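You operate a simulated robot arm through the tools that you are given. There is no shell and no other tool. Be economical: measure what you need, move in short steps, check, and stop when the job is done.

The job below is to be done with a simulated robot arm. You get a single attempt, and the scene is never put back.

JOB
Fetch the funnel from the side bench and set it on the top of the low bench. Then press the counter button two times. Then take the blue band rod and put it on the ledge past section b. Then fetch the crumpled bottle from the top of the mould bench and stand it on the ledge before section b. Then shut the left locker door. Then open the right locker door, put the mould tin on the right locker floor and shut the door again. The order counts. Set down upright: crumpled bottle, mould tin.

The check looks at the end state, three seconds after you hand in, the way a careful person would. Anything else that was tipped, shoved, dropped, spilled or broken makes it a failure.

ROBOT AND FRAMES
A 7-joint arm with a vacuum gripper on a trunk, on a base that drives. Base frame: it is fixed to the floor where the robot stands at the start and does not move with it; the origin is under the middle of the robot, x ahead of it, y to its left, z up; the surface under the hand at the start is at about z = 860. Readings come in mm, rad, newtons and seconds.
Its first joint turns from -2.601 to 2.601 rad. Places, roughly: blue band rod [500, -3500, 1000]; counter button [-1100, 1400, 800]; crumpled bottle (9x9x16 cm) [-2200, -7900, 900]; funnel [750, 0, 1000]; ledge before section B (85x22 cm) [-1620, -4160, 900]; ledge past section B (80x22 cm) [-1620, -3340, 900]; left locker door [-5000, -7400, 900]; mould tin [-5250, -6000, 1000]; right locker door [-5100, -7100, 900]; right locker floor (26x42 cm) [-5320, -7060, 80]; top of the low bench [500, 2400, 700]. Payload 1.06 kg.
Tool frame: the origin (TCP) lies in the middle of the cups' lips, and z points out of the cups. The gripper has 1 cup of 24 mm across, covering 24 by 24 mm (tool x, y); the bellows give 8 mm. With the vacuum on, a cup seals on a smooth face that it is pressed against (1 to 4 N); it does not hold porous or soft things. The pull reaches 23 N.
Orientation is told as [roll, pitch, yaw] about the base's x, y, z axes, in that order, counted from this pose: with the cups facing straight down, the tool's x points along the base's -x, its y along +y and its z along -z.

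CONTROLS
- The arm moves only by the tool step_arm. Its argument "deltas" is a list of rows, each a list of 7 numbers: the turn, a rotation vector about the base's x, y, z in rad, then the shift along the base's x, y, z in mm, then the vacuum: 1 switches it on, -1 off. In form: [[ax, ay, az, dx, dy, dz, vac], ...]. A call has 1 to 10 rows; each row shifts and turns the commanded pose from where the row before left it. Each row takes 0.2 s and may step no farther than 50 mm and 0.15 rad from the row before; otherwise, or with a gripper value out of range, the whole call is refused. Where a pose cannot be reached the arm comes as near as it can. A force on the tool above 40 N (or 10 N above the force at the start of the call, whichever is more), or a blocked arm, ends the call early, and 0.2 s more pass. The pull builds up within a second once a cup has sealed. Time passes only in rows, and 0.2 s behind the last, so rows that do not move give it time. It gives the time, the measured TCP pose, the force on the tool (base axes) and the pull of the vacuum at its end, in the units of the frame above (readings bear some noise), with the torque about the TCP (base axes, N m) and any sound that the robot's microphone picked up.
- Cameras (640 x 400 px; columns grow to the right, rows downward): "scene" is now at [38.3, 151.2, 1518.6]; the picture's right is [-0.20, -0.98, 0.00], its down [-0.62, 0.13, -0.78] and it looks along [0.76, -0.16, -0.63] (base axes); focal length 282 px, centre (320, 200). "wrist" rides on the gripper at [78, 19, -96] in the tool frame; the picture's right is [-0.24, 0.97, 0.00], its down [-0.71, -0.17, -0.69] and it looks along [-0.67, -0.16, 0.73] (tool axes); focal length 243 px, centre (320, 200). There is no depth. A picture from a camera that has moved, and an enlarged one, comes with that camera's place and axes in the base frame and with its lens.
- grab_frame(camera): a new picture of that camera. It takes no simulated time.
- lift_body(by): slides the trunk up (or, below 0, down) by that many mm; the arm and the scene camera ride with it, the base frame stays. It gives what a move gives, with no picture.
- base_move(legs): drives the robot by 1 to 6 legs, each [ahead, turn to the left] in mm and rad, along the robot's own axes; the way and the turn of a leg run together, so that a leg with both is an arc; at most 1500 mm and 3.142 rad a leg. The arm and the cameras ride along, it lands a little off, and it stops where it bumps. It gives what a move gives.
- head_to(pan, tilt): turns the head with the scene camera to pan (to the left, within 2.705 rad either way) and tilt (down, from -0.506 to 1.204), counted from straight ahead of the robot. It gives what a move gives.
- zoom(camera, box): a new picture of the part [left, top, right, bottom] of that camera's present view, enlarged. It takes no simulated time.
- close_job(): hands the job in; it is judged then, once.

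Go step by step. Nothing tells you exact positions but the pictures and the camera data: compare them with the known pose of the tool, close in by small moves and look again before you grip or let go. The budget is 186 turns and 164 pictures, counting those below and the enlarged ones. Unless the task says otherwise, let go and move clear before handing in.

The tools are called by a JSON object that holds its "name" and its "arguments". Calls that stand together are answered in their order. step_arm: Moves the arm, as the interface text tells. Its arguments: {"type":"object","properties":{"deltas":{"type":"array","items":{"type":"array","items":{"type":"number"}}}},"required":["deltas"]} The other tools are called the same way: lift_body (by) slides the trunk up or down; base_move (legs) drives the base; head_to (pan, tilt) turns the head that bears the scene camera; grab_frame (camera) takes a picture; zoom (camera, box) takes an enlarged picture of a part of a camera's view; close_job () hands the job in.

At the start:

```text
t: 0.0
position: [623.3, 174.1, 1139.5]
tool_rot: [0.0, 0.001, 0.002]
wrist_force: [0.1, -0.4, 0.7]
ft_torque: [0.0, 0.01, 0.01]
pull: 0.1
trunk travel left (down, up): [-575.0, 135.0]
robot x, y, heading: [-0.6, -2.5, -0.0]
head pan, tilt: [-0.204, 0.679]
```

scene: 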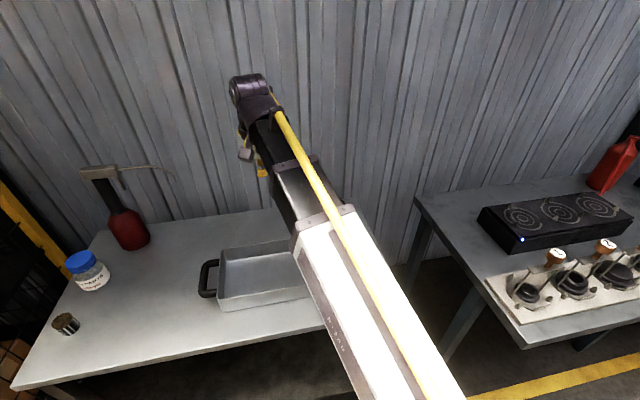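
wrist: 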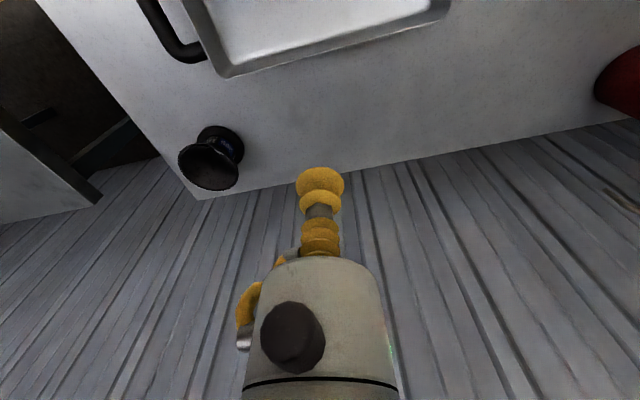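

I see the side bench with a tray and a black funnel-like thing near [740, -55]. I'll zoom in on it and look around first.

{"name": "zoom", "arguments": {"camera": "wrist", "box": [140, 90, 300, 210]}}

{"name": "head_to", "arguments": {"pan": 0.5, "tilt": 0.6}}

{"name": "grab_frame", "arguments": {"camera": "scene"}}

```text
3.33 times, centred on (220, 150) of wrist
camera zoom: at [544.4, 193.4, 1236.1], right [0.24, 0.97, 0.0], down [0.71, -0.17, 0.69], along [0.67, -0.16, -0.73], focal length 809 px, centre (653, 367)
```

zoom: 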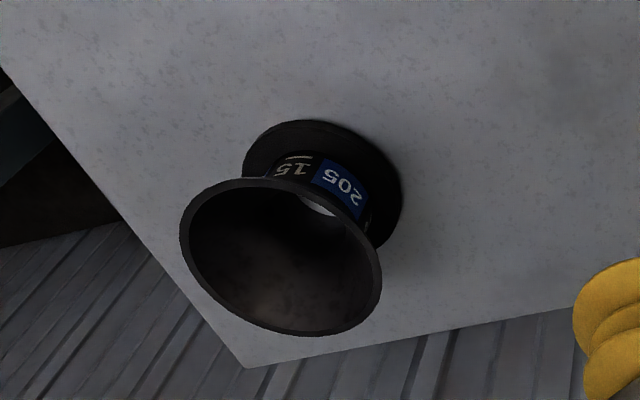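

```text
t: 1.1
position: [623.4, 174.3, 1139.5]
tool_rot: [0.0, 0.0, -0.001]
wrist_force: [-0.7, 0.0, -0.3]
ft_torque: [-0.01, 0.02, 0.0]
pull: 0.1
trunk travel left (down, up): [-575.0, 135.0]
robot x, y, heading: [-3.2, -2.0, -0.002]
head pan, tilt: [0.499, 0.6]
```

```text
160 pictures are left
camera scene: at [32.0, 210.8, 1525.5], right [0.48, -0.88, 0.0], down [-0.5, -0.27, -0.82], along [0.72, 0.39, -0.57], focal length 282 px, centre (320, 200)
```

scene: 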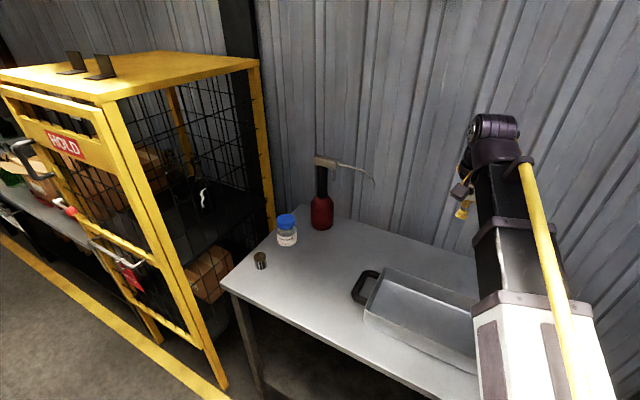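

The funnel stands on its flange with the wide mouth up. I'll move the wrist camera closer to judge its height and where a cup could seal.

{"name": "step_arm", "arguments": {"deltas": [[0, 0, 0, -4, -45, -16, -1], [0, 0, 0, -4, -45, -16, -1], [0, 0, 0, -4, -45, -16, -1], [0, 0, 0, -4, -45, -16, -1], [0, 0, 0, -4, -34, -16, -1]]}}

{"name": "grab_frame", "arguments": {"camera": "wrist"}}

{"name": "head_to", "arguments": {"pan": -0.5, "tilt": 0.7}}

{"name": "grab_frame", "arguments": {"camera": "scene"}}

```text
t: 2.3
position: [601.8, -41.5, 1060.4]
tool_rot: [-0.001, -0.002, 0.0]
wrist_force: [-0.1, -0.1, 0.2]
ft_torque: [-0.02, 0.02, -0.04]
pull: 0.1
trunk travel left (down, up): [-575.0, 135.0]
robot x, y, heading: [1.0, 3.9, 0.002]
head pan, tilt: [0.499, 0.6]
```

```text
159 pictures are left
camera wrist: at [523.4, -22.1, 1156.1], right [0.23, 0.97, 0.0], down [0.71, -0.17, 0.69], along [0.67, -0.16, -0.73], focal length 243 px, centre (320, 200)
```

wrist: 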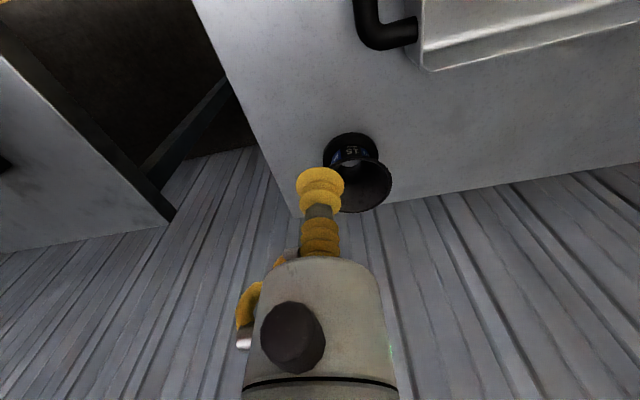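

```text
t: 3.5
position: [601.2, -40.8, 1059.4]
tool_rot: [0.0, 0.0, 0.0]
wrist_force: [-0.3, 0.0, 0.4]
ft_torque: [0.0, -0.01, 0.01]
pull: 0.0
trunk travel left (down, up): [-575.0, 135.0]
robot x, y, heading: [-1.8, 3.3, -0.002]
head pan, tilt: [-0.499, 0.7]
```

```text
158 pictures are left
camera scene: at [28.9, 127.9, 1516.9], right [-0.48, -0.88, 0.0], down [-0.57, 0.31, -0.77], along [0.67, -0.37, -0.64], focal length 282 px, centre (320, 200)
```

scene: 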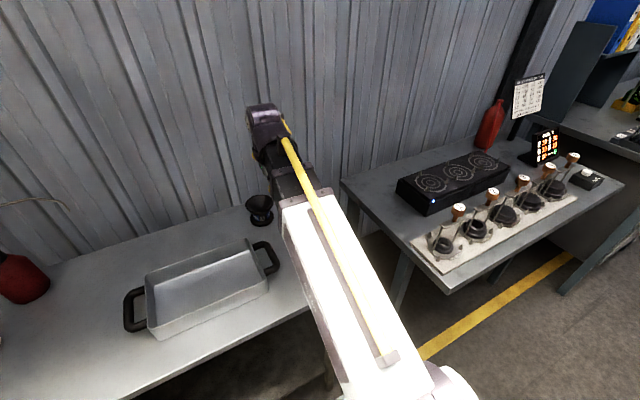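

{"name": "zoom", "arguments": {"camera": "scene", "box": [230, 180, 294, 240]}}

{"name": "zoom", "arguments": {"camera": "wrist", "box": [290, 115, 418, 220]}}

```text
6.67 times, centred on (262, 210) of scene
camera zoom: at [28.9, 127.9, 1516.9], right [-0.48, -0.88, 0.0], down [-0.57, 0.31, -0.77], along [0.67, -0.37, -0.64], focal length 1879 px, centre (707, 133)
```

zoom: 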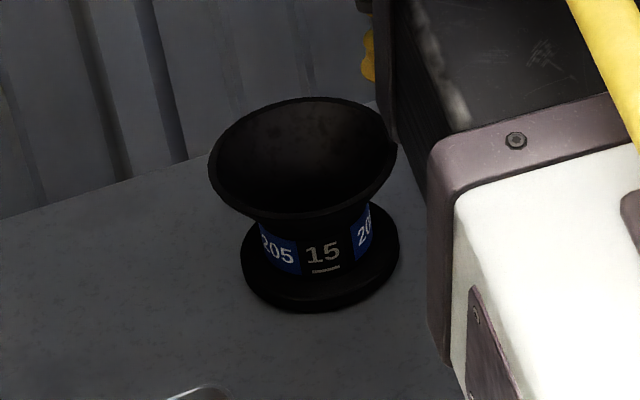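

```text
3.81 times, centred on (354, 168) of wrist
camera zoom: at [523.5, -21.3, 1156.5], right [0.24, 0.97, 0.0], down [0.71, -0.17, 0.69], along [0.67, -0.16, -0.73], focal length 924 px, centre (190, 324)
```

zoom: 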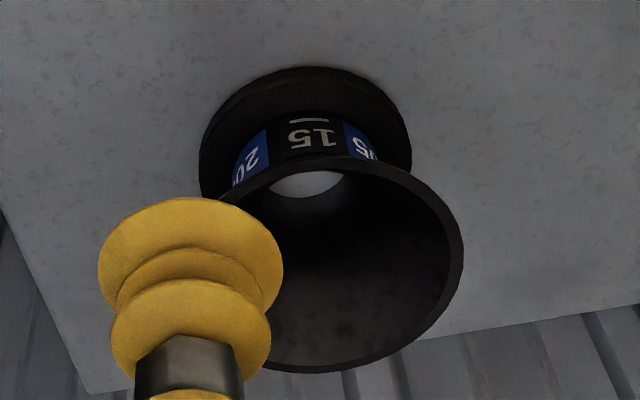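

The funnel is a spool shape (flange about 77 mm, tube about 55 mm) centred near [710, -25], open through the middle. The side of its tube is the only face for the cup, so I'll turn the tool to point along +y from the gap right of the bench.

{"name": "step_arm", "arguments": {"deltas": [[0.08637, 0.08637, -0.08637, 0, -15, 10, -1], [0.08637, 0.08637, -0.08637, 0, -15, 10, -1], [0.08637, 0.08637, -0.08637, 0, -15, 10, -1], [0.08637, 0.08637, -0.08637, 0, -15, 10, -1], [0.08637, 0.08637, -0.08637, 0, -15, 10, -1], [0.08637, 0.08637, -0.08637, 0, -15, 0, -1], [0.08637, 0.08637, -0.08637, 0, -15, 0, -1]]}}

{"name": "step_arm", "arguments": {"deltas": [[0.08637, 0.08637, -0.08637, 0, -15, 0, -1], [0.08637, 0.08637, -0.08637, 0, -15, 0, -1], [0.08637, 0.08637, -0.08637, 0, -15, 0, -1], [0.08637, 0.08637, -0.08637, 0, -15, 0, -1], [0.08637, 0.08637, -0.08637, 0, -5, 0, -1], [0.08637, 0.08637, -0.08637, 0, 0, 0, -1], [0.08637, 0.08637, -0.08637, 0, 0, 0, -1]]}}

{"name": "grab_frame", "arguments": {"camera": "wrist"}}

{"name": "grab_frame", "arguments": {"camera": "scene"}}

```text
t: 4.0
position: [604.9, -60.9, 1070.9]
tool_rot: [0.086, 0.082, -0.09]
wrist_force: [9.6, -0.9, -20.4]
ft_torque: [-0.38, -0.15, -0.15]
pull: 0.0
out of reach, approached as far as the arm can: row 2
trunk travel left (down, up): [-575.0, 135.0]
robot x, y, heading: [-1.9, 4.1, -0.001]
head pan, tilt: [-0.499, 0.7]
stopped in row 2: the force on the tool passed its limit at 120 N (the readings are from after the stop); the commanded pose is now the measured one
```

```text
t: 4.3
position: [606.8, -61.2, 1069.4]
tool_rot: [0.091, 0.081, -0.09]
wrist_force: [6.4, -0.4, -14.4]
ft_torque: [-0.25, -0.12, -0.09]
pull: 0.0
out of reach, approached as far as the arm can: row 1
trunk travel left (down, up): [-575.0, 135.0]
robot x, y, heading: [2.0, -0.4, -0.0]
head pan, tilt: [-0.499, 0.7]
stopped in row 1: the force on the tool passed its limit at 86 N (the readings are from after the stop); the commanded pose is now the measured one
```

```text
155 pictures are left
camera wrist: at [538.1, -44.8, 1173.8], right [0.33, 0.94, 0.07], down [0.74, -0.3, 0.61], along [0.59, -0.15, -0.79], focal length 243 px, centre (320, 200)
```

wrist: 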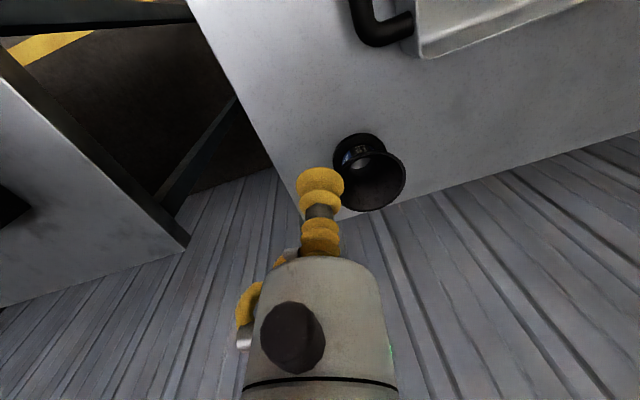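

```text
154 pictures are left
camera scene: at [28.9, 127.9, 1516.8], right [-0.48, -0.88, 0.0], down [-0.57, 0.31, -0.77], along [0.67, -0.37, -0.64], focal length 282 px, centre (320, 200)
```

scene: 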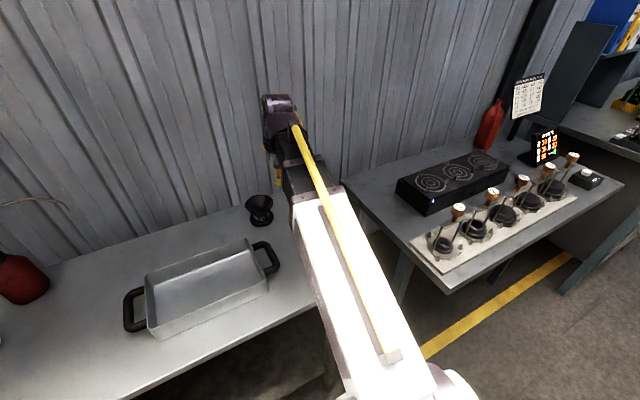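

The turn was blocked early with a force, likely from a joint limit or the arm touching something. I'll let it settle and back away a bit from the wall.

{"name": "step_arm", "arguments": {"deltas": [[0, 0, 0, -15, 0, 0, -1], [0, 0, 0, -15, 0, 0, -1], [0, 0, 0, 0, 0, 0, -1]]}}

{"name": "zoom", "arguments": {"camera": "scene", "box": [220, 70, 360, 220]}}

```text
t: 4.7
position: [596.4, -62.8, 1071.2]
tool_rot: [0.091, 0.075, -0.094]
wrist_force: [7.4, 0.2, -14.3]
ft_torque: [-0.28, -0.15, -0.14]
pull: 0.1
trunk travel left (down, up): [-575.0, 135.0]
robot x, y, heading: [0.3, -2.7, -0.002]
head pan, tilt: [-0.499, 0.7]
stopped in row 2: the force on the tool passed its limit at 46 N (the readings are from after the stop); the commanded pose is now the measured one
```

```text
2.67 times, centred on (290, 145) of scene
camera zoom: at [29.3, 127.8, 1516.8], right [-0.48, -0.88, 0.0], down [-0.57, 0.31, -0.76], along [0.67, -0.37, -0.64], focal length 752 px, centre (400, 347)
```

zoom: 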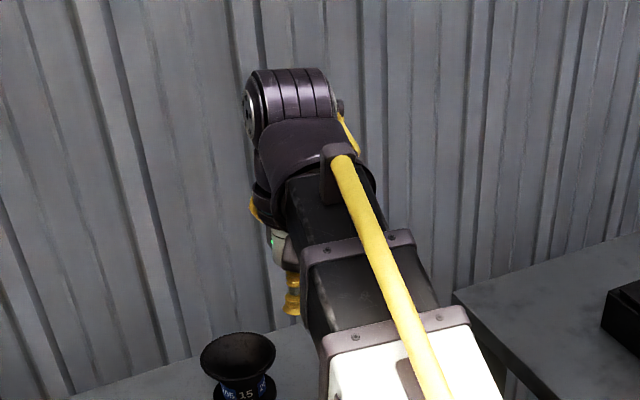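

The gripper body seems to be pressing against the forearm because the wrist is folded here. I'll undo the turn, move forward, then lower the trunk while raising the arm to open up the wrist.

{"name": "step_arm", "arguments": {"deltas": [[-0.04, -0.035, 0.045, 12, 0, -4, -1], [-0.05, -0.04, 0.05, 12, 0, -4, -1], [0, 0, 0, 15, -5, 0, -1]]}}

```text
t: 5.5
position: [634.1, -66.5, 1064.0]
tool_rot: [0.004, -0.003, -0.002]
wrist_force: [-0.4, -0.2, 0.1]
ft_torque: [-0.01, -0.02, 0.01]
pull: 0.0
trunk travel left (down, up): [-575.0, 135.0]
robot x, y, heading: [1.9, 1.8, -0.001]
head pan, tilt: [-0.499, 0.7]
```

{"name": "step_arm", "arguments": {"deltas": [[0, 0, 0, 0, -40, 25, -1], [0, 0, 0, 0, -40, 25, -1], [0, 0, 0, 0, -40, 25, -1], [0, 0, 0, 0, -40, 25, -1], [0, 0, 0, 0, -20, 30, -1], [0, 0, 0, 0, 0, 30, -1]]}}

{"name": "lift_body", "arguments": {"by": -150}}

{"name": "step_arm", "arguments": {"deltas": [[0, 0, 0, 0, 0, 40, -1], [0, 0, 0, 0, 0, 40, -1], [0, 0, 0, 0, 0, 40, -1], [0, 0, 0, 0, 0, 40, -1]]}}

{"name": "lift_body", "arguments": {"by": -150}}

{"name": "grab_frame", "arguments": {"camera": "scene"}}

```text
t: 6.5
position: [637.6, -222.6, 1159.0]
tool_rot: [0.0, -0.012, -0.009]
wrist_force: [1.6, -2.3, -3.4]
ft_torque: [0.27, -0.19, 0.23]
pull: 0.1
trunk travel left (down, up): [-575.0, 135.0]
robot x, y, heading: [4.7, 2.0, -0.005]
head pan, tilt: [-0.499, 0.7]
stopped in row 5: the force on the tool passed its limit at 58 N (the readings are from after the stop); the commanded pose is now the measured one
```

```text
t: 8.3
position: [637.3, -223.8, 1009.9]
tool_rot: [0.002, -0.012, -0.01]
wrist_force: [3.6, 0.3, -7.8]
ft_torque: [-0.18, -0.21, -0.09]
pull: 0.0
trunk travel left (down, up): [-425.0, 285.0]
robot x, y, heading: [2.2, 4.7, 0.002]
head pan, tilt: [-0.499, 0.7]
```

```text
t: 8.6
position: [639.9, -223.7, 1019.0]
tool_rot: [-0.001, -0.024, -0.009]
wrist_force: [7.1, -2.6, -11.9]
ft_torque: [-0.06, -0.17, -0.03]
pull: 0.0
trunk travel left (down, up): [-425.0, 285.0]
robot x, y, heading: [1.9, 1.7, 0.0]
head pan, tilt: [-0.499, 0.7]
stopped in row 1: the force on the tool passed its limit at 68 N (the readings are from after the stop); the commanded pose is now the measured one
```

```text
t: 10.3
position: [638.0, -225.6, 869.2]
tool_rot: [-0.002, -0.024, -0.01]
wrist_force: [12.0, -4.0, -27.6]
ft_torque: [-0.28, -0.94, 0.09]
pull: 0.1
trunk travel left (down, up): [-275.0, 435.0]
robot x, y, heading: [-2.3, 1.3, -0.004]
head pan, tilt: [-0.499, 0.7]
```

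```text
152 pictures are left
camera scene: at [28.9, 127.7, 1216.9], right [-0.48, -0.88, 0.0], down [-0.57, 0.31, -0.76], along [0.67, -0.37, -0.64], focal length 282 px, centre (320, 200)
```

scene: 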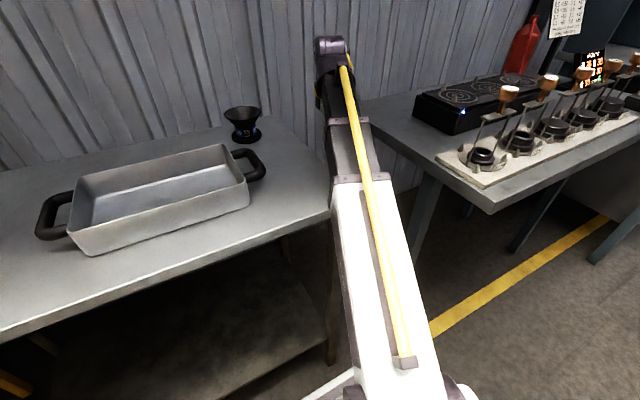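

Raising the arm folds the wrist onto the forearm; moving it outward should free it. The tool is now in the gap at bench height, so I'll move out in +x and watch the force.

{"name": "step_arm", "arguments": {"deltas": [[0, -0.03, 0, 20, 0, 0, -1], [0, -0.03, 0, 20, 0, 0, -1], [0, -0.03, 0, 20, 0, 0, -1]]}}

{"name": "grab_frame", "arguments": {"camera": "wrist"}}

```text
t: 11.1
position: [698.5, -224.7, 868.7]
tool_rot: [0.0, -0.111, -0.007]
wrist_force: [0.4, -0.6, 0.0]
ft_torque: [-0.02, -0.01, -0.01]
pull: 0.1
trunk travel left (down, up): [-275.0, 435.0]
robot x, y, heading: [-0.3, -0.5, -0.002]
head pan, tilt: [-0.499, 0.7]
```

```text
151 pictures are left
camera wrist: at [610.0, -204.0, 956.1], right [0.24, 0.97, 0.03], down [0.63, -0.18, 0.76], along [0.74, -0.17, -0.65], focal length 243 px, centre (320, 200)
```

wrist: 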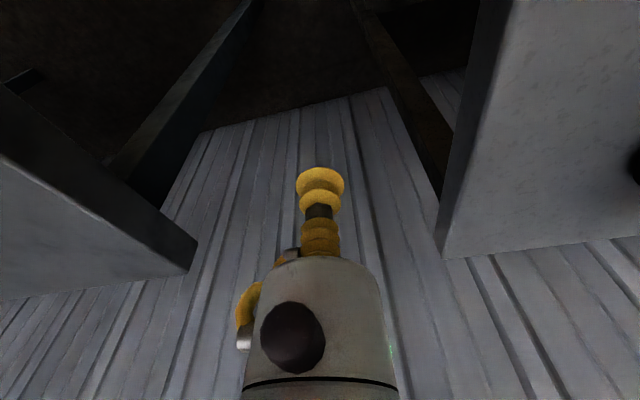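

Free now. I'll tilt the tool about x towards +y in stages, rising as I go.

{"name": "step_arm", "arguments": {"deltas": [[0.1, 0.02, 0, 0, 0, 20, -1], [0.1, 0.02, 0, 0, 0, 20, -1], [0.1, 0.02, 0, 0, 0, 20, -1], [0.1, 0.02, 0, 0, 0, 20, -1], [0.1, 0.02, 0, 0, 0, 20, -1]]}}

```text
t: 11.7
position: [701.3, -227.1, 901.6]
tool_rot: [0.155, -0.097, -0.013]
wrist_force: [9.7, -4.9, -18.0]
ft_torque: [0.27, -0.5, 0.27]
pull: 0.1
trunk travel left (down, up): [-275.0, 435.0]
robot x, y, heading: [0.7, 0.5, -0.002]
head pan, tilt: [-0.499, 0.7]
stopped in row 2: the force on the tool passed its limit at 106 N (the readings are from after the stop); the commanded pose is now the measured one
```

Going higher relative to the shoulder folds the wrist, so the trunk should go up instead. I'll undo the tilt, raise the trunk, and reposition the base to the right so that the tool can point forward-left without folding.

{"name": "step_arm", "arguments": {"deltas": [[-0.1, -0.01, 0, 0, 2, -20, -1], [-0.055, 0, 0, 0, 0, -15, -1]]}}

{"name": "lift_body", "arguments": {"by": 435}}

{"name": "head_to", "arguments": {"pan": -1.2, "tilt": 0.7}}

{"name": "grab_frame", "arguments": {"camera": "scene"}}

{"name": "head_to", "arguments": {"pan": 0, "tilt": 1.0}}

{"name": "grab_frame", "arguments": {"camera": "scene"}}

```text
t: 12.3
position: [702.2, -224.2, 867.4]
tool_rot: [-0.002, -0.102, 0.002]
wrist_force: [0.0, 0.4, 0.2]
ft_torque: [-0.02, 0.0, -0.01]
pull: 0.0
trunk travel left (down, up): [-275.0, 435.0]
robot x, y, heading: [-1.1, -0.2, -0.001]
head pan, tilt: [-0.499, 0.7]
```

```text
refused: 435 is not a number from -400 to 400
```

```text
t: 13.4
position: [702.1, -226.2, 868.5]
tool_rot: [-0.002, -0.103, 0.0]
wrist_force: [0.3, 0.2, 0.6]
ft_torque: [0.01, -0.01, -0.02]
pull: 0.0
trunk travel left (down, up): [-275.0, 435.0]
robot x, y, heading: [4.8, 1.6, 0.0]
head pan, tilt: [-1.201, 0.7]
```

```text
150 pictures are left
camera scene: at [-14.9, 89.2, 1216.9], right [-0.93, -0.36, 0.0], down [-0.23, 0.6, -0.76], along [0.28, -0.71, -0.64], focal length 282 px, centre (320, 200)
```

scene: 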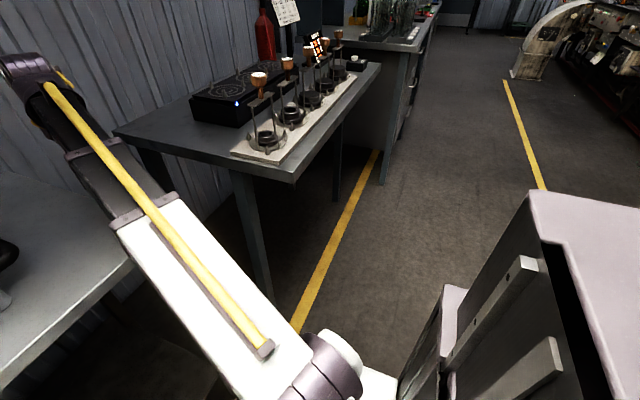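

```text
t: 14.8
position: [702.6, -224.6, 868.6]
tool_rot: [0.0, -0.103, 0.001]
wrist_force: [-0.1, -0.2, 1.0]
ft_torque: [-0.02, -0.01, -0.01]
pull: 0.1
trunk travel left (down, up): [-275.0, 435.0]
robot x, y, heading: [0.8, -0.4, -0.001]
head pan, tilt: [0.0, 1.0]
```

```text
149 pictures are left
camera scene: at [24.0, 168.4, 1193.5], right [0.0, -1.0, 0.0], down [-0.84, 0.0, -0.54], along [0.54, 0.0, -0.84], focal length 282 px, centre (320, 200)
```

scene: 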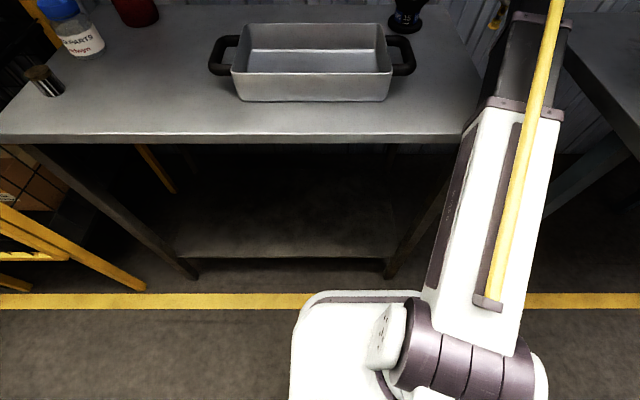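

I'll raise the trunk to clear everything, back off, and move the base about 450 mm to the right.

{"name": "lift_body", "arguments": {"by": 400}}

{"name": "base_move", "arguments": {"legs": [[-300, 0], [0, -1.571], [420, 0], [0, 1.571], [180, 0]]}}

{"name": "head_to", "arguments": {"pan": 0.2, "tilt": 0.7}}

{"name": "grab_frame", "arguments": {"camera": "scene"}}

```text
t: 18.6
position: [702.7, -225.3, 1267.5]
tool_rot: [-0.001, -0.101, 0.002]
wrist_force: [0.4, 0.1, -0.3]
ft_torque: [0.02, -0.01, 0.0]
pull: 0.1
trunk travel left (down, up): [-675.0, 35.0]
robot x, y, heading: [1.8, -5.9, 0.0]
head pan, tilt: [0.0, 1.0]
```

```text
t: 31.6
position: [586.0, -619.7, 1267.5]
tool_rot: [-0.001, -0.103, 0.03]
wrist_force: [-0.1, -0.4, -0.1]
ft_torque: [-0.01, -0.02, -0.03]
pull: 0.1
trunk travel left (down, up): [-675.0, 35.0]
robot x, y, heading: [-124.7, -416.1, 0.027]
head pan, tilt: [0.0, 1.0]
```

```text
t: 32.4
position: [585.9, -622.2, 1268.8]
tool_rot: [0.0, -0.103, 0.029]
wrist_force: [-0.2, 0.2, 0.4]
ft_torque: [0.01, -0.01, 0.01]
pull: 0.0
trunk travel left (down, up): [-675.0, 35.0]
robot x, y, heading: [-122.9, -413.2, 0.029]
head pan, tilt: [0.201, 0.7]
```

```text
148 pictures are left
camera scene: at [-90.0, -229.9, 1616.8], right [0.23, -0.97, 0.0], down [-0.63, -0.15, -0.76], along [0.74, 0.17, -0.64], focal length 282 px, centre (320, 200)
```

scene: 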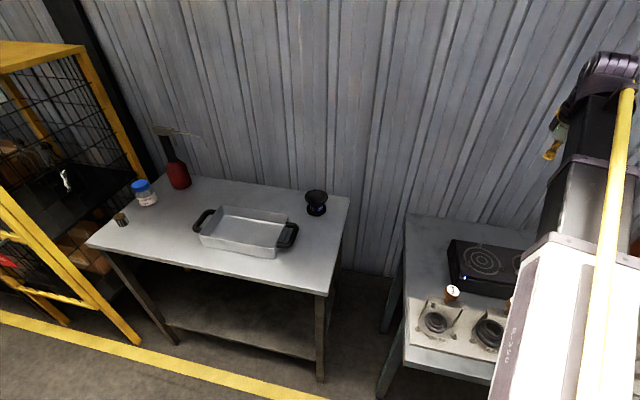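

The base is well placed. I'll swing the tool over the gap side at height and try a yaw of -120° so that the camera will end up above the tool once it is pitched level.

{"name": "step_arm", "arguments": {"deltas": [[0, 0, -0.14, -8, 40, 0, -1], [0, 0, -0.14, -8, 40, 0, -1], [0, 0, -0.14, -8, 40, 0, -1], [0, 0, -0.14, -8, 40, 0, -1], [0, 0, -0.14, -8, 40, 0, -1], [0, 0, -0.14, -8, 40, 0, -1], [0, 0, -0.14, -8, 40, 0, -1], [0, 0, -0.14, -8, 40, 0, -1]]}}

{"name": "step_arm", "arguments": {"deltas": [[0, 0, -0.14, 0, 0, 0, -1], [0, 0, -0.14, 0, 0, 0, -1], [0, 0, -0.14, 0, 0, 0, -1], [0, 0, -0.14, 0, 0, 0, -1], [0, 0, -0.14, 0, 0, 0, -1], [0, 0, -0.14, 0, 0, 0, -1], [0, 0, -0.13, 0, 0, 0, -1]]}}

```text
t: 34.2
position: [521.7, -299.3, 1270.1]
tool_rot: [0.0, -0.103, -1.091]
wrist_force: [-0.6, 0.0, 0.5]
ft_torque: [0.0, -0.02, 0.0]
pull: 0.1
trunk travel left (down, up): [-675.0, 35.0]
robot x, y, heading: [-123.9, -415.3, 0.034]
head pan, tilt: [0.201, 0.7]
```

```text
t: 35.8
position: [534.4, -301.1, 1240.6]
tool_rot: [0.007, -0.097, -2.062]
wrist_force: [0.6, 0.0, 0.0]
ft_torque: [0.0, -0.01, 0.01]
pull: 0.1
out of reach, approached as far as the arm can: row 4, 5, 6, 7
trunk travel left (down, up): [-675.0, 35.0]
robot x, y, heading: [-120.4, -414.3, 0.022]
head pan, tilt: [0.201, 0.7]
```

{"name": "step_arm", "arguments": {"deltas": [[0.124, -0.0715, 0, 8, 12, -10, -1], [0.124, -0.0715, 0, 8, 12, -10, -1], [0.124, -0.0715, 0, 8, 12, -10, -1], [0.124, -0.0715, 0, 8, 12, -10, -1], [0.124, -0.0715, 0, 8, 12, -10, -1], [0.124, -0.0715, 0, 8, 12, -10, -1], [0.124, -0.0715, 0, 8, 12, -10, -1], [0.124, -0.0715, 0, 8, 12, -10, -1]]}}

```text
t: 37.6
position: [598.0, -206.4, 1161.0]
tool_rot: [0.064, 1.042, -2.027]
wrist_force: [0.1, 0.6, 0.3]
ft_torque: [-0.03, 0.01, -0.02]
pull: 0.0
trunk travel left (down, up): [-675.0, 35.0]
robot x, y, heading: [-123.9, -419.6, 0.031]
head pan, tilt: [0.201, 0.7]
```

{"name": "step_arm", "arguments": {"deltas": [[0.103, -0.05, 0, 0, 0, -40, -1], [0.103, -0.05, 0, 0, 0, -40, -1], [0.103, -0.05, 0, 0, 0, -40, -1], [0.103, -0.05, 0, 0, 0, -20, -1]]}}

{"name": "grab_frame", "arguments": {"camera": "wrist"}}

{"name": "grab_frame", "arguments": {"camera": "scene"}}

```text
t: 38.6
position: [597.9, -205.4, 1020.6]
tool_rot: [0.042, 1.5, -2.049]
wrist_force: [1.0, 0.2, 1.0]
ft_torque: [-0.01, 0.0, 0.02]
pull: 0.0
trunk travel left (down, up): [-675.0, 35.0]
robot x, y, heading: [-122.7, -413.9, 0.027]
head pan, tilt: [0.201, 0.7]
```

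```text
147 pictures are left
camera wrist: at [571.4, -292.6, 1105.3], right [0.84, -0.5, -0.23], down [-0.51, -0.55, -0.66], along [0.2, 0.67, -0.72], focal length 243 px, centre (320, 200)
```

wrist: 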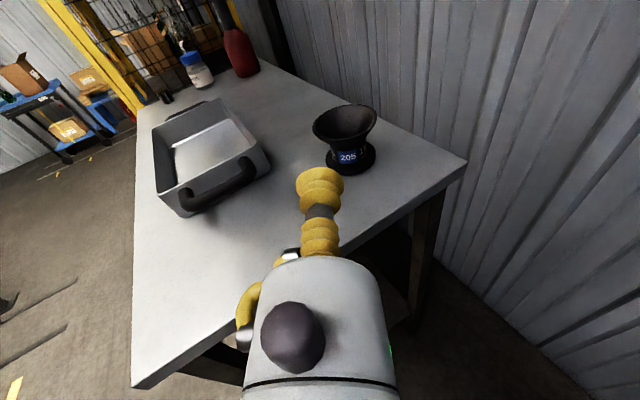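

```text
146 pictures are left
camera scene: at [-89.9, -229.8, 1616.9], right [0.23, -0.97, 0.0], down [-0.63, -0.15, -0.76], along [0.75, 0.17, -0.64], focal length 282 px, centre (320, 200)
```

scene: 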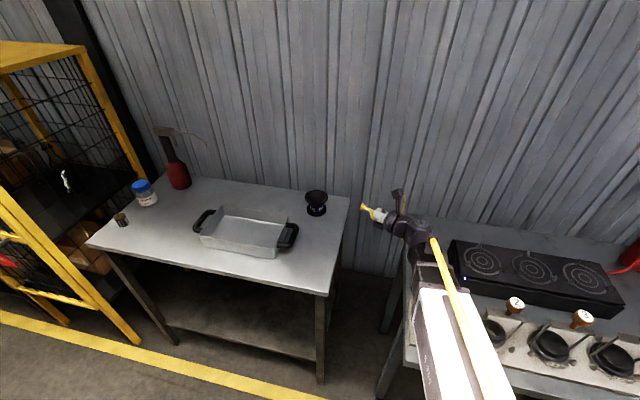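

The tool is level and points at the funnel. I'll zoom in for precise geometry.

{"name": "zoom", "arguments": {"camera": "wrist", "box": [290, 90, 402, 190]}}

{"name": "zoom", "arguments": {"camera": "scene", "box": [296, 180, 336, 220]}}

```text
4.00 times, centred on (346, 140) of wrist
camera zoom: at [571.4, -292.6, 1105.3], right [0.84, -0.5, -0.23], down [-0.51, -0.55, -0.66], along [0.2, 0.67, -0.72], focal length 970 px, centre (216, 440)
```

zoom: 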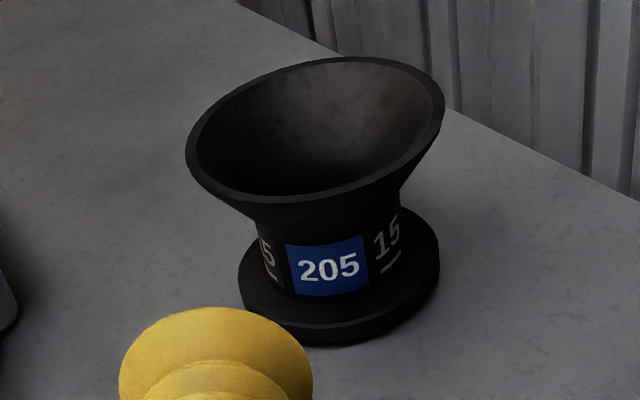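

```text
10.00 times, centred on (316, 200) of scene
camera zoom: at [-89.9, -229.8, 1616.9], right [0.23, -0.97, 0.0], down [-0.63, -0.15, -0.76], along [0.75, 0.17, -0.64], focal length 2819 px, centre (360, 200)
```

zoom: 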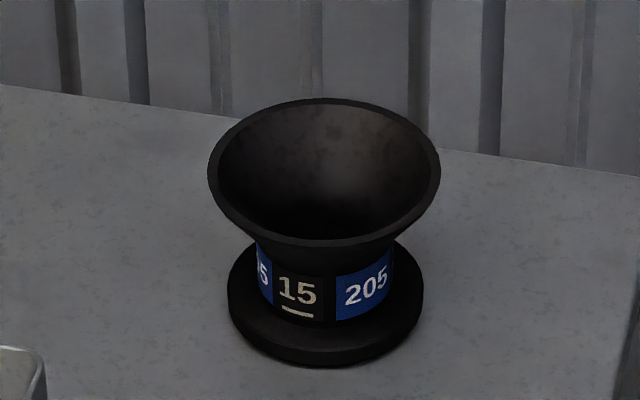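

Triangulation puts the "205" panel centre near [700, -54, 898], facing my approach. I'll move to a standoff about 55 mm in front of it and check.

{"name": "step_arm", "arguments": {"deltas": [[0, 0, 0, 18, 24, -29, -1], [0, 0, 0, 18, 24, -29, -1], [0, 0, 0, 18, 24, -29, -1], [0, 0, 0, 18, 24, -29, -1]]}}

{"name": "grab_frame", "arguments": {"camera": "wrist"}}

{"name": "zoom", "arguments": {"camera": "scene", "box": [280, 170, 400, 250]}}

```text
t: 39.6
position: [670.3, -110.9, 904.9]
tool_rot: [0.031, 1.497, -2.057]
wrist_force: [0.6, -0.4, -1.1]
ft_torque: [-0.03, 0.03, -0.02]
pull: 0.1
trunk travel left (down, up): [-675.0, 35.0]
robot x, y, heading: [-123.4, -417.1, 0.033]
head pan, tilt: [0.201, 0.7]
```

```text
143 pictures are left
camera wrist: at [642.7, -197.7, 990.6], right [0.84, -0.5, -0.23], down [-0.51, -0.55, -0.66], along [0.2, 0.67, -0.72], focal length 243 px, centre (320, 200)
```

wrist: 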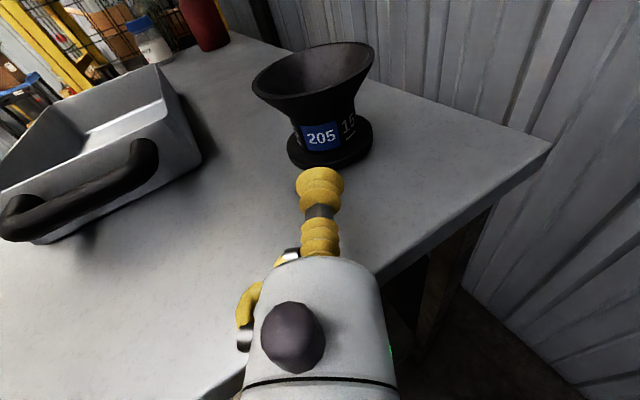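

```text
5.00 times, centred on (340, 210) of scene
camera zoom: at [-89.8, -229.7, 1616.9], right [0.23, -0.97, 0.0], down [-0.63, -0.15, -0.76], along [0.75, 0.17, -0.64], focal length 1409 px, centre (220, 150)
```

zoom: 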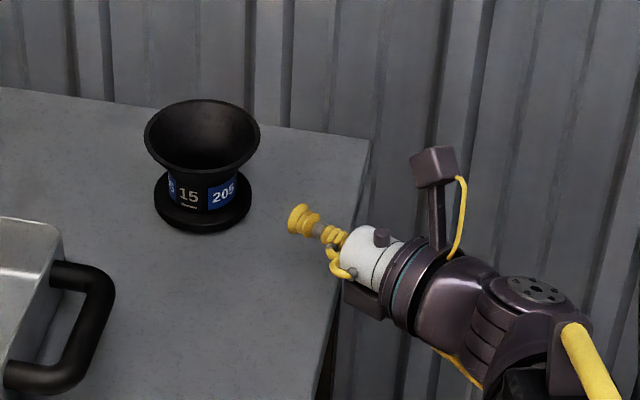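

{"name": "zoom", "arguments": {"camera": "scene", "box": [332, 195, 380, 225]}}

{"name": "zoom", "arguments": {"camera": "wrist", "box": [270, 80, 370, 180]}}

```text
13.33 times, centred on (356, 210) of scene
camera zoom: at [-89.8, -229.7, 1616.9], right [0.23, -0.97, 0.0], down [-0.63, -0.15, -0.76], along [0.75, 0.17, -0.64], focal length 3758 px, centre (-160, 67)
```

zoom: 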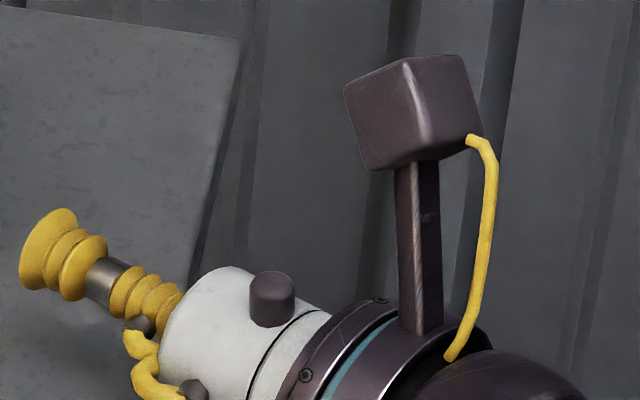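

```text
4.00 times, centred on (320, 130) of wrist
camera zoom: at [642.7, -197.7, 990.6], right [0.84, -0.5, -0.23], down [-0.51, -0.55, -0.66], along [0.2, 0.67, -0.72], focal length 970 px, centre (320, 480)
```

zoom: 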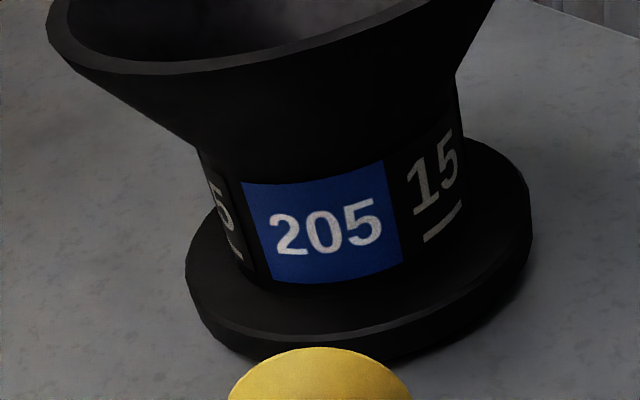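

{"name": "zoom", "arguments": {"camera": "scene", "box": [325, 208, 389, 248]}}

```text
10.00 times, centred on (357, 228) of scene
camera zoom: at [-89.8, -229.7, 1616.9], right [0.23, -0.97, 0.0], down [-0.63, -0.15, -0.76], along [0.75, 0.17, -0.64], focal length 2819 px, centre (-50, -80)
```

zoom: 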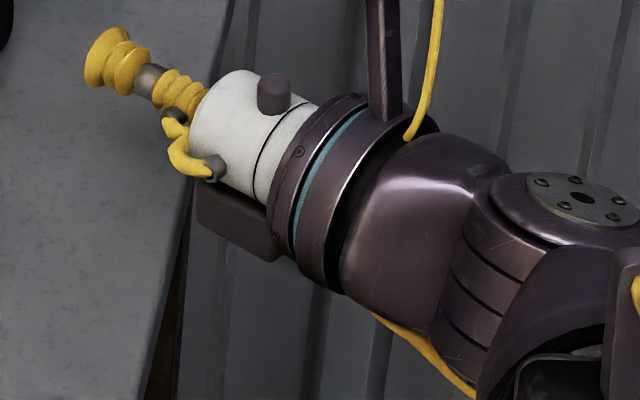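

A box under the gripper body would touch the bench, so I'll roll the tool about its axis until the camera is on the left, and tip the nose slightly more downward.

{"name": "step_arm", "arguments": {"deltas": [[-0.0644, -0.124, 0.0098, -2, -3, 0, -1], [-0.0644, -0.124, 0.0098, -2, -3, 0, -1], [-0.0644, -0.124, 0.0098, 0, 0, 0, -1], [-0.0644, -0.124, 0.0098, 0, 0, 0, -1], [-0.0644, -0.124, 0.0098, 0, 0, 0, -1], [-0.0644, -0.124, 0.0098, 0, 0, 0, -1], [-0.0644, -0.124, 0.0098, 0, 0, 0, -1], [-0.0644, -0.124, 0.0098, 0, 0, 0, -1], [-0.0644, -0.124, 0.0098, 0, 0, 0, -1], [-0.0644, -0.124, 0.0098, 0, 0, 0, -1]]}}

{"name": "grab_frame", "arguments": {"camera": "wrist"}}

{"name": "zoom", "arguments": {"camera": "scene", "box": [280, 170, 400, 250]}}

```text
t: 41.8
position: [665.2, -114.0, 905.7]
tool_rot: [1.538, 0.169, -0.493]
wrist_force: [0.3, -0.5, -0.1]
ft_torque: [0.03, 0.02, -0.03]
pull: 0.0
trunk travel left (down, up): [-675.0, 35.0]
robot x, y, heading: [-122.2, -414.9, 0.023]
head pan, tilt: [0.201, 0.7]
```

```text
138 pictures are left
camera wrist: at [556.3, -162.5, 940.3], right [0.36, -0.16, 0.92], down [0.27, -0.93, -0.26], along [0.89, 0.34, -0.29], focal length 243 px, centre (320, 200)
```

wrist: 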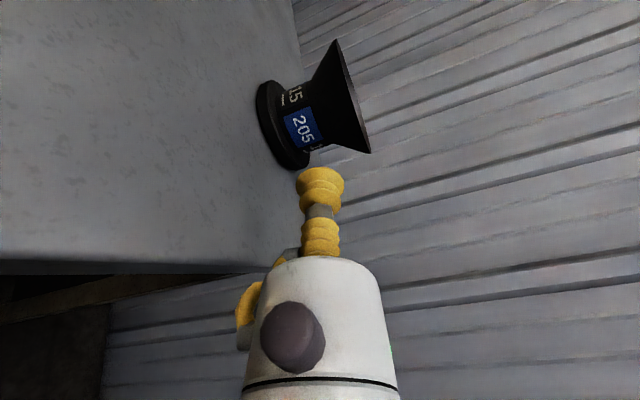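

```text
5.00 times, centred on (340, 210) of scene
camera zoom: at [-90.0, -229.8, 1616.8], right [0.23, -0.97, 0.0], down [-0.63, -0.15, -0.76], along [0.75, 0.17, -0.64], focal length 1409 px, centre (220, 150)
```

zoom: 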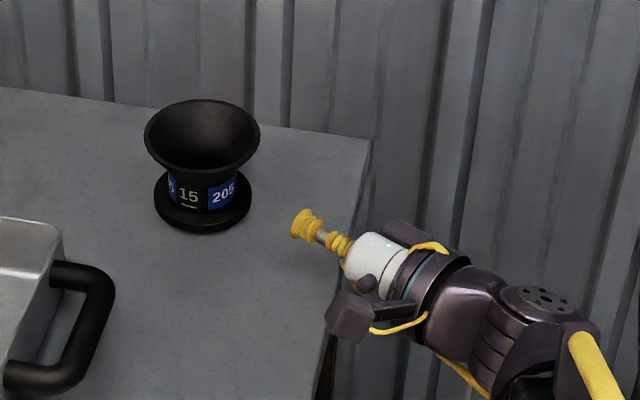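

The side view gives the panel centre near [707, -42, 886]. I'll add a small nose-down tilt for clearance and close to about 25 mm.

{"name": "step_arm", "arguments": {"deltas": [[-0.046, 0.025, 0, 10, 16, -5, -1], [-0.046, 0.025, 0, 10, 17, -5, -1], [0, 0, 0, 10, 17, -5, -1], [0, 0, 0, 0, 0, 0, -1]]}}

{"name": "grab_frame", "arguments": {"camera": "wrist"}}

{"name": "zoom", "arguments": {"camera": "scene", "box": [290, 175, 370, 230]}}

```text
t: 42.8
position: [695.5, -65.0, 889.3]
tool_rot: [1.434, 0.169, -0.513]
wrist_force: [0.4, -0.9, 0.2]
ft_torque: [-0.01, -0.01, 0.01]
pull: 0.0
trunk travel left (down, up): [-675.0, 35.0]
robot x, y, heading: [-122.6, -417.0, 0.025]
head pan, tilt: [0.201, 0.7]
```

```text
136 pictures are left
camera wrist: at [588.3, -109.5, 935.6], right [0.41, -0.08, 0.91], down [0.25, -0.95, -0.19], along [0.88, 0.31, -0.37], focal length 243 px, centre (320, 200)
```

wrist: 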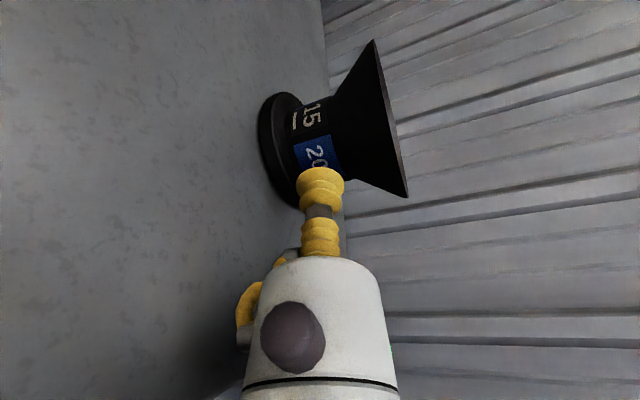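

```text
7.27 times, centred on (330, 202) of scene
camera zoom: at [-89.9, -229.6, 1616.8], right [0.23, -0.97, 0.0], down [-0.63, -0.15, -0.76], along [0.75, 0.17, -0.64], focal length 2050 px, centre (247, 182)
```

zoom: 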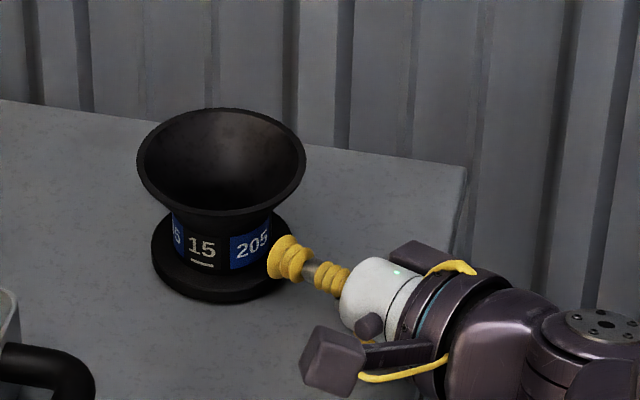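

Alignment looks good: the cup fits between flange and cone. I'll close in with the vacuum on.

{"name": "step_arm", "arguments": {"deltas": [[0, 0, 0, 2.3, 4.4, -0.7, 1], [0, 0, 0, 2.3, 4.4, -0.7, 1], [0, 0, 0, 2.3, 4.4, -0.7, 1], [0, 0, 0, 2.3, 4.4, -0.7, 1], [0, 0, 0, 0, 0, 0, 1]]}}

{"name": "grab_frame", "arguments": {"camera": "wrist"}}

```text
t: 44.0
position: [705.9, -46.2, 888.3]
tool_rot: [1.431, 0.169, -0.513]
wrist_force: [-0.9, -1.3, -0.9]
ft_torque: [0.02, -0.01, 0.02]
pull: 0.1
trunk travel left (down, up): [-675.0, 35.0]
robot x, y, heading: [-120.8, -415.1, 0.024]
head pan, tilt: [0.201, 0.7]
```

```text
134 pictures are left
camera wrist: at [598.0, -91.8, 932.5], right [0.41, -0.08, 0.91], down [0.25, -0.95, -0.19], along [0.88, 0.31, -0.37], focal length 243 px, centre (320, 200)
```

wrist: 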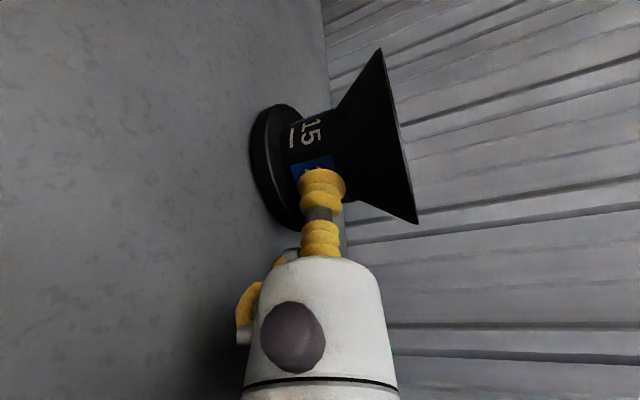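

{"name": "step_arm", "arguments": {"deltas": [[0, 0, 0, 1, 2, -1.2, 1], [0, 0, 0, 1, 2, -1, 1], [0, 0, 0, 0, 0, 0, 1], [0, 0, 0, 0, 0, 0, 1]]}}

```text
t: 45.0
position: [708.3, -43.7, 885.3]
tool_rot: [1.43, 0.17, -0.514]
wrist_force: [0.0, -2.1, 2.8]
ft_torque: [0.08, -0.05, 0.01]
pull: 23.2
trunk travel left (down, up): [-675.0, 35.0]
robot x, y, heading: [-122.1, -415.6, 0.03]
head pan, tilt: [0.201, 0.7]
```

Sealed with full pull. I'll lift it gently.

{"name": "step_arm", "arguments": {"deltas": [[0, 0, 0, 0, 0, 6, 1], [0, 0, 0, 0, 0, 12, 1], [0, 0, 0, 0, 0, 20, 1], [0, 0, 0, 0, -10, 30, 1], [0, 0, 0, 0, -20, 40, 1], [0, 0, 0, -10, -20, 40, 1], [0, 0, 0, -10, -20, 40, 1]]}}

{"name": "grab_frame", "arguments": {"camera": "wrist"}}

```text
t: 46.6
position: [686.1, -111.6, 1073.0]
tool_rot: [1.431, 0.17, -0.513]
wrist_force: [-1.2, 0.2, -4.8]
ft_torque: [-0.11, 0.0, 0.0]
pull: 22.7
trunk travel left (down, up): [-675.0, 35.0]
robot x, y, heading: [-124.5, -416.6, 0.029]
head pan, tilt: [0.201, 0.7]
```

```text
133 pictures are left
camera wrist: at [579.1, -156.2, 1118.3], right [0.41, -0.08, 0.91], down [0.25, -0.95, -0.19], along [0.88, 0.31, -0.37], focal length 243 px, centre (320, 200)
```

wrist: 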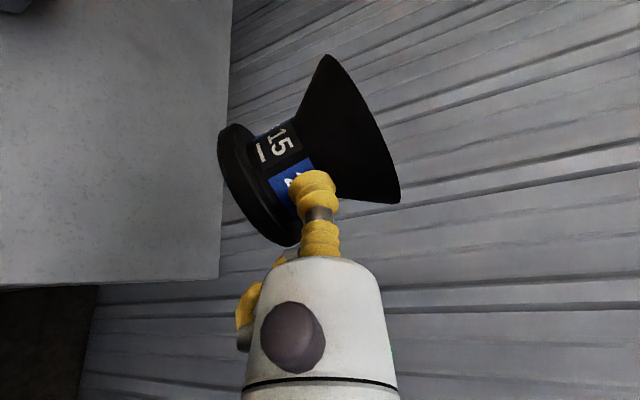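

Held firmly (some sag). I'll retract a little, back off, and look to the left for the low bench.

{"name": "step_arm", "arguments": {"deltas": [[0, 0, 0, -30, 0, 20, 1], [0, 0, 0, -30, 0, 20, 1], [0, 0, 0, -30, 0, 20, 1], [0, 0, 0, -30, 0, 20, 1], [0, 0, 0, -20, 0, 20, 1]]}}

{"name": "base_move", "arguments": {"legs": [[-450, 0], [0, 0.8]]}}

{"name": "head_to", "arguments": {"pan": 0.4, "tilt": 0.4}}

{"name": "grab_frame", "arguments": {"camera": "scene"}}

{"name": "head_to", "arguments": {"pan": 1.6, "tilt": 0.4}}

{"name": "grab_frame", "arguments": {"camera": "scene"}}

```text
t: 47.8
position: [546.0, -114.2, 1174.3]
tool_rot: [1.43, 0.17, -0.512]
wrist_force: [-0.5, 0.0, -4.7]
ft_torque: [-0.12, 0.06, 0.01]
pull: 23.6
trunk travel left (down, up): [-675.0, 35.0]
robot x, y, heading: [-120.7, -417.6, 0.027]
head pan, tilt: [0.201, 0.7]
```

```text
t: 52.6
position: [-329.2, 259.9, 1173.9]
tool_rot: [1.431, 0.169, 0.286]
wrist_force: [-0.2, -0.1, -5.0]
ft_torque: [-0.14, -0.09, 0.02]
pull: 22.9
trunk travel left (down, up): [-675.0, 35.0]
robot x, y, heading: [-580.2, -427.9, 0.827]
head pan, tilt: [0.201, 0.7]
```

```text
t: 53.4
position: [-328.9, 260.7, 1173.3]
tool_rot: [1.429, 0.167, 0.287]
wrist_force: [0.2, -0.5, -4.6]
ft_torque: [-0.13, -0.06, 0.0]
pull: 22.9
trunk travel left (down, up): [-675.0, 35.0]
robot x, y, heading: [-580.5, -430.5, 0.828]
head pan, tilt: [0.4, 0.4]
```

```text
132 pictures are left
camera scene: at [-704.6, -260.7, 1643.6], right [0.94, -0.34, 0.0], down [-0.13, -0.37, -0.92], along [0.31, 0.87, -0.39], focal length 282 px, centre (320, 200)
```

scene: 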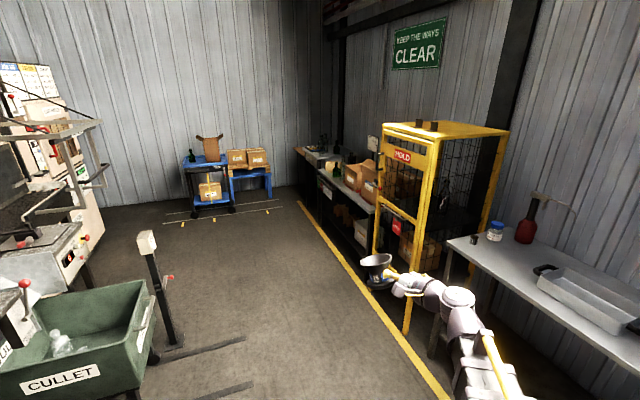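

```text
t: 54.8
position: [-328.8, 261.8, 1174.3]
tool_rot: [1.432, 0.169, 0.286]
wrist_force: [-0.6, -0.2, -3.9]
ft_torque: [-0.08, -0.03, 0.02]
pull: 22.8
trunk travel left (down, up): [-675.0, 35.0]
robot x, y, heading: [-581.2, -424.2, 0.821]
head pan, tilt: [1.6, 0.4]
```

```text
131 pictures are left
camera scene: at [-805.9, -287.0, 1643.7], right [0.66, 0.75, 0.0], down [0.29, -0.26, -0.92], along [-0.69, 0.6, -0.39], focal length 282 px, centre (320, 200)
```

scene: 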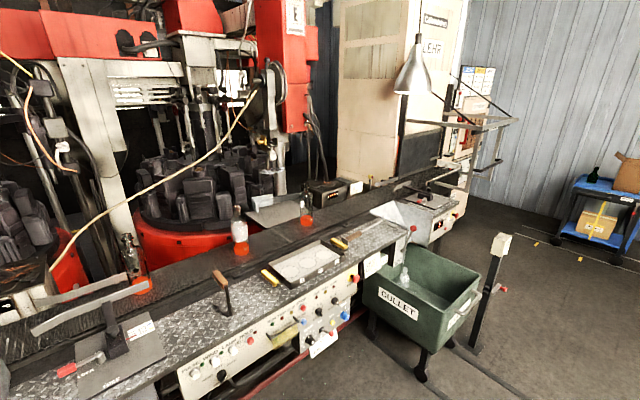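

The low bench is beyond the yellow cage along the right wall. I'll drive up the aisle and face it.

{"name": "base_move", "arguments": {"legs": [[0, 0.75], [1500, 0], [800, 0], [0, -1.3]]}}

{"name": "head_to", "arguments": {"pan": 0.2, "tilt": 0.6}}

{"name": "grab_frame", "arguments": {"camera": "scene"}}

```text
t: 71.2
position: [-31.5, 2288.5, 1172.7]
tool_rot: [1.432, 0.17, -0.261]
wrist_force: [0.7, 0.3, -5.2]
ft_torque: [-0.14, 0.05, 0.01]
pull: 23.1
trunk travel left (down, up): [-675.0, 35.0]
robot x, y, heading: [-607.0, 1832.1, 0.278]
head pan, tilt: [1.6, 0.4]
```

```text
t: 72.7
position: [-32.0, 2287.1, 1172.7]
tool_rot: [1.431, 0.169, -0.263]
wrist_force: [-0.5, 0.9, -5.3]
ft_torque: [-0.13, 0.0, 0.02]
pull: 23.0
trunk travel left (down, up): [-675.0, 35.0]
robot x, y, heading: [-600.3, 1832.5, 0.275]
head pan, tilt: [0.201, 0.6]
```

```text
130 pictures are left
camera scene: at [-616.9, 2020.9, 1625.5], right [0.46, -0.89, 0.0], down [-0.5, -0.26, -0.82], along [0.73, 0.38, -0.57], focal length 282 px, centre (320, 200)
```

scene: 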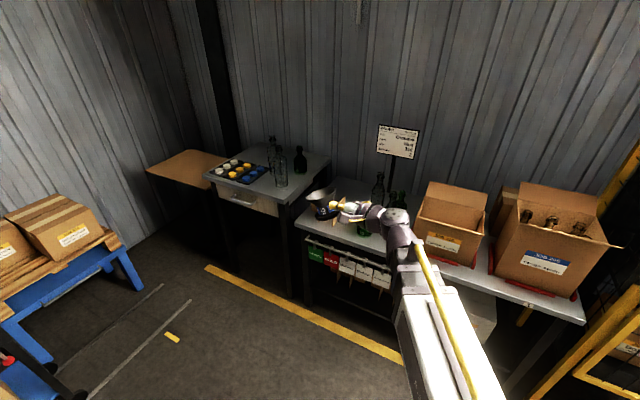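

{"name": "zoom", "arguments": {"camera": "scene", "box": [280, 150, 440, 270]}}

{"name": "grab_frame", "arguments": {"camera": "wrist"}}

```text
3.33 times, centred on (360, 210) of scene
camera zoom: at [-616.9, 2020.9, 1625.5], right [0.46, -0.89, 0.0], down [-0.5, -0.26, -0.82], along [0.73, 0.38, -0.57], focal length 940 px, centre (187, 167)
```

zoom: 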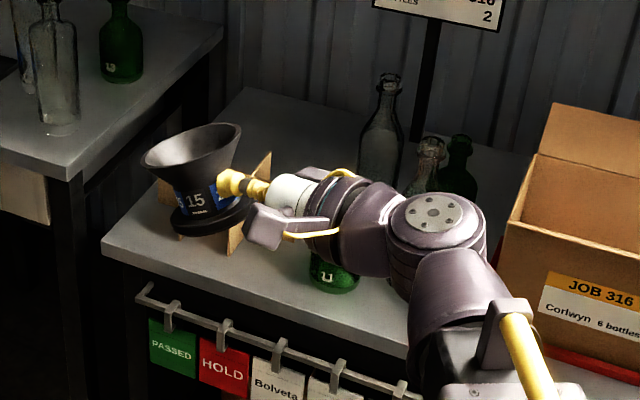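

```text
128 pictures are left
camera wrist: at [-124.0, 2219.2, 1218.4], right [0.42, 0.03, 0.91], down [0.48, -0.86, -0.19], along [0.77, 0.52, -0.37], focal length 243 px, centre (320, 200)
```

wrist: 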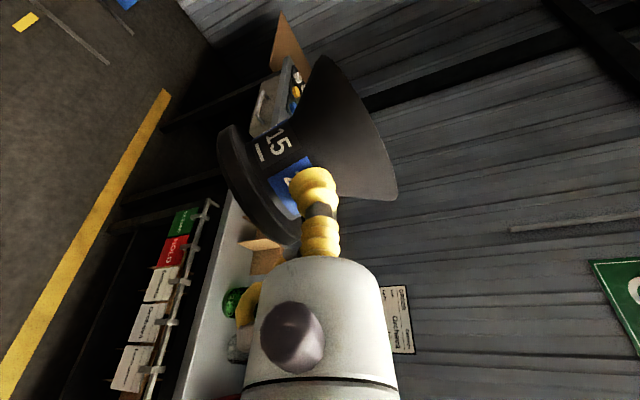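

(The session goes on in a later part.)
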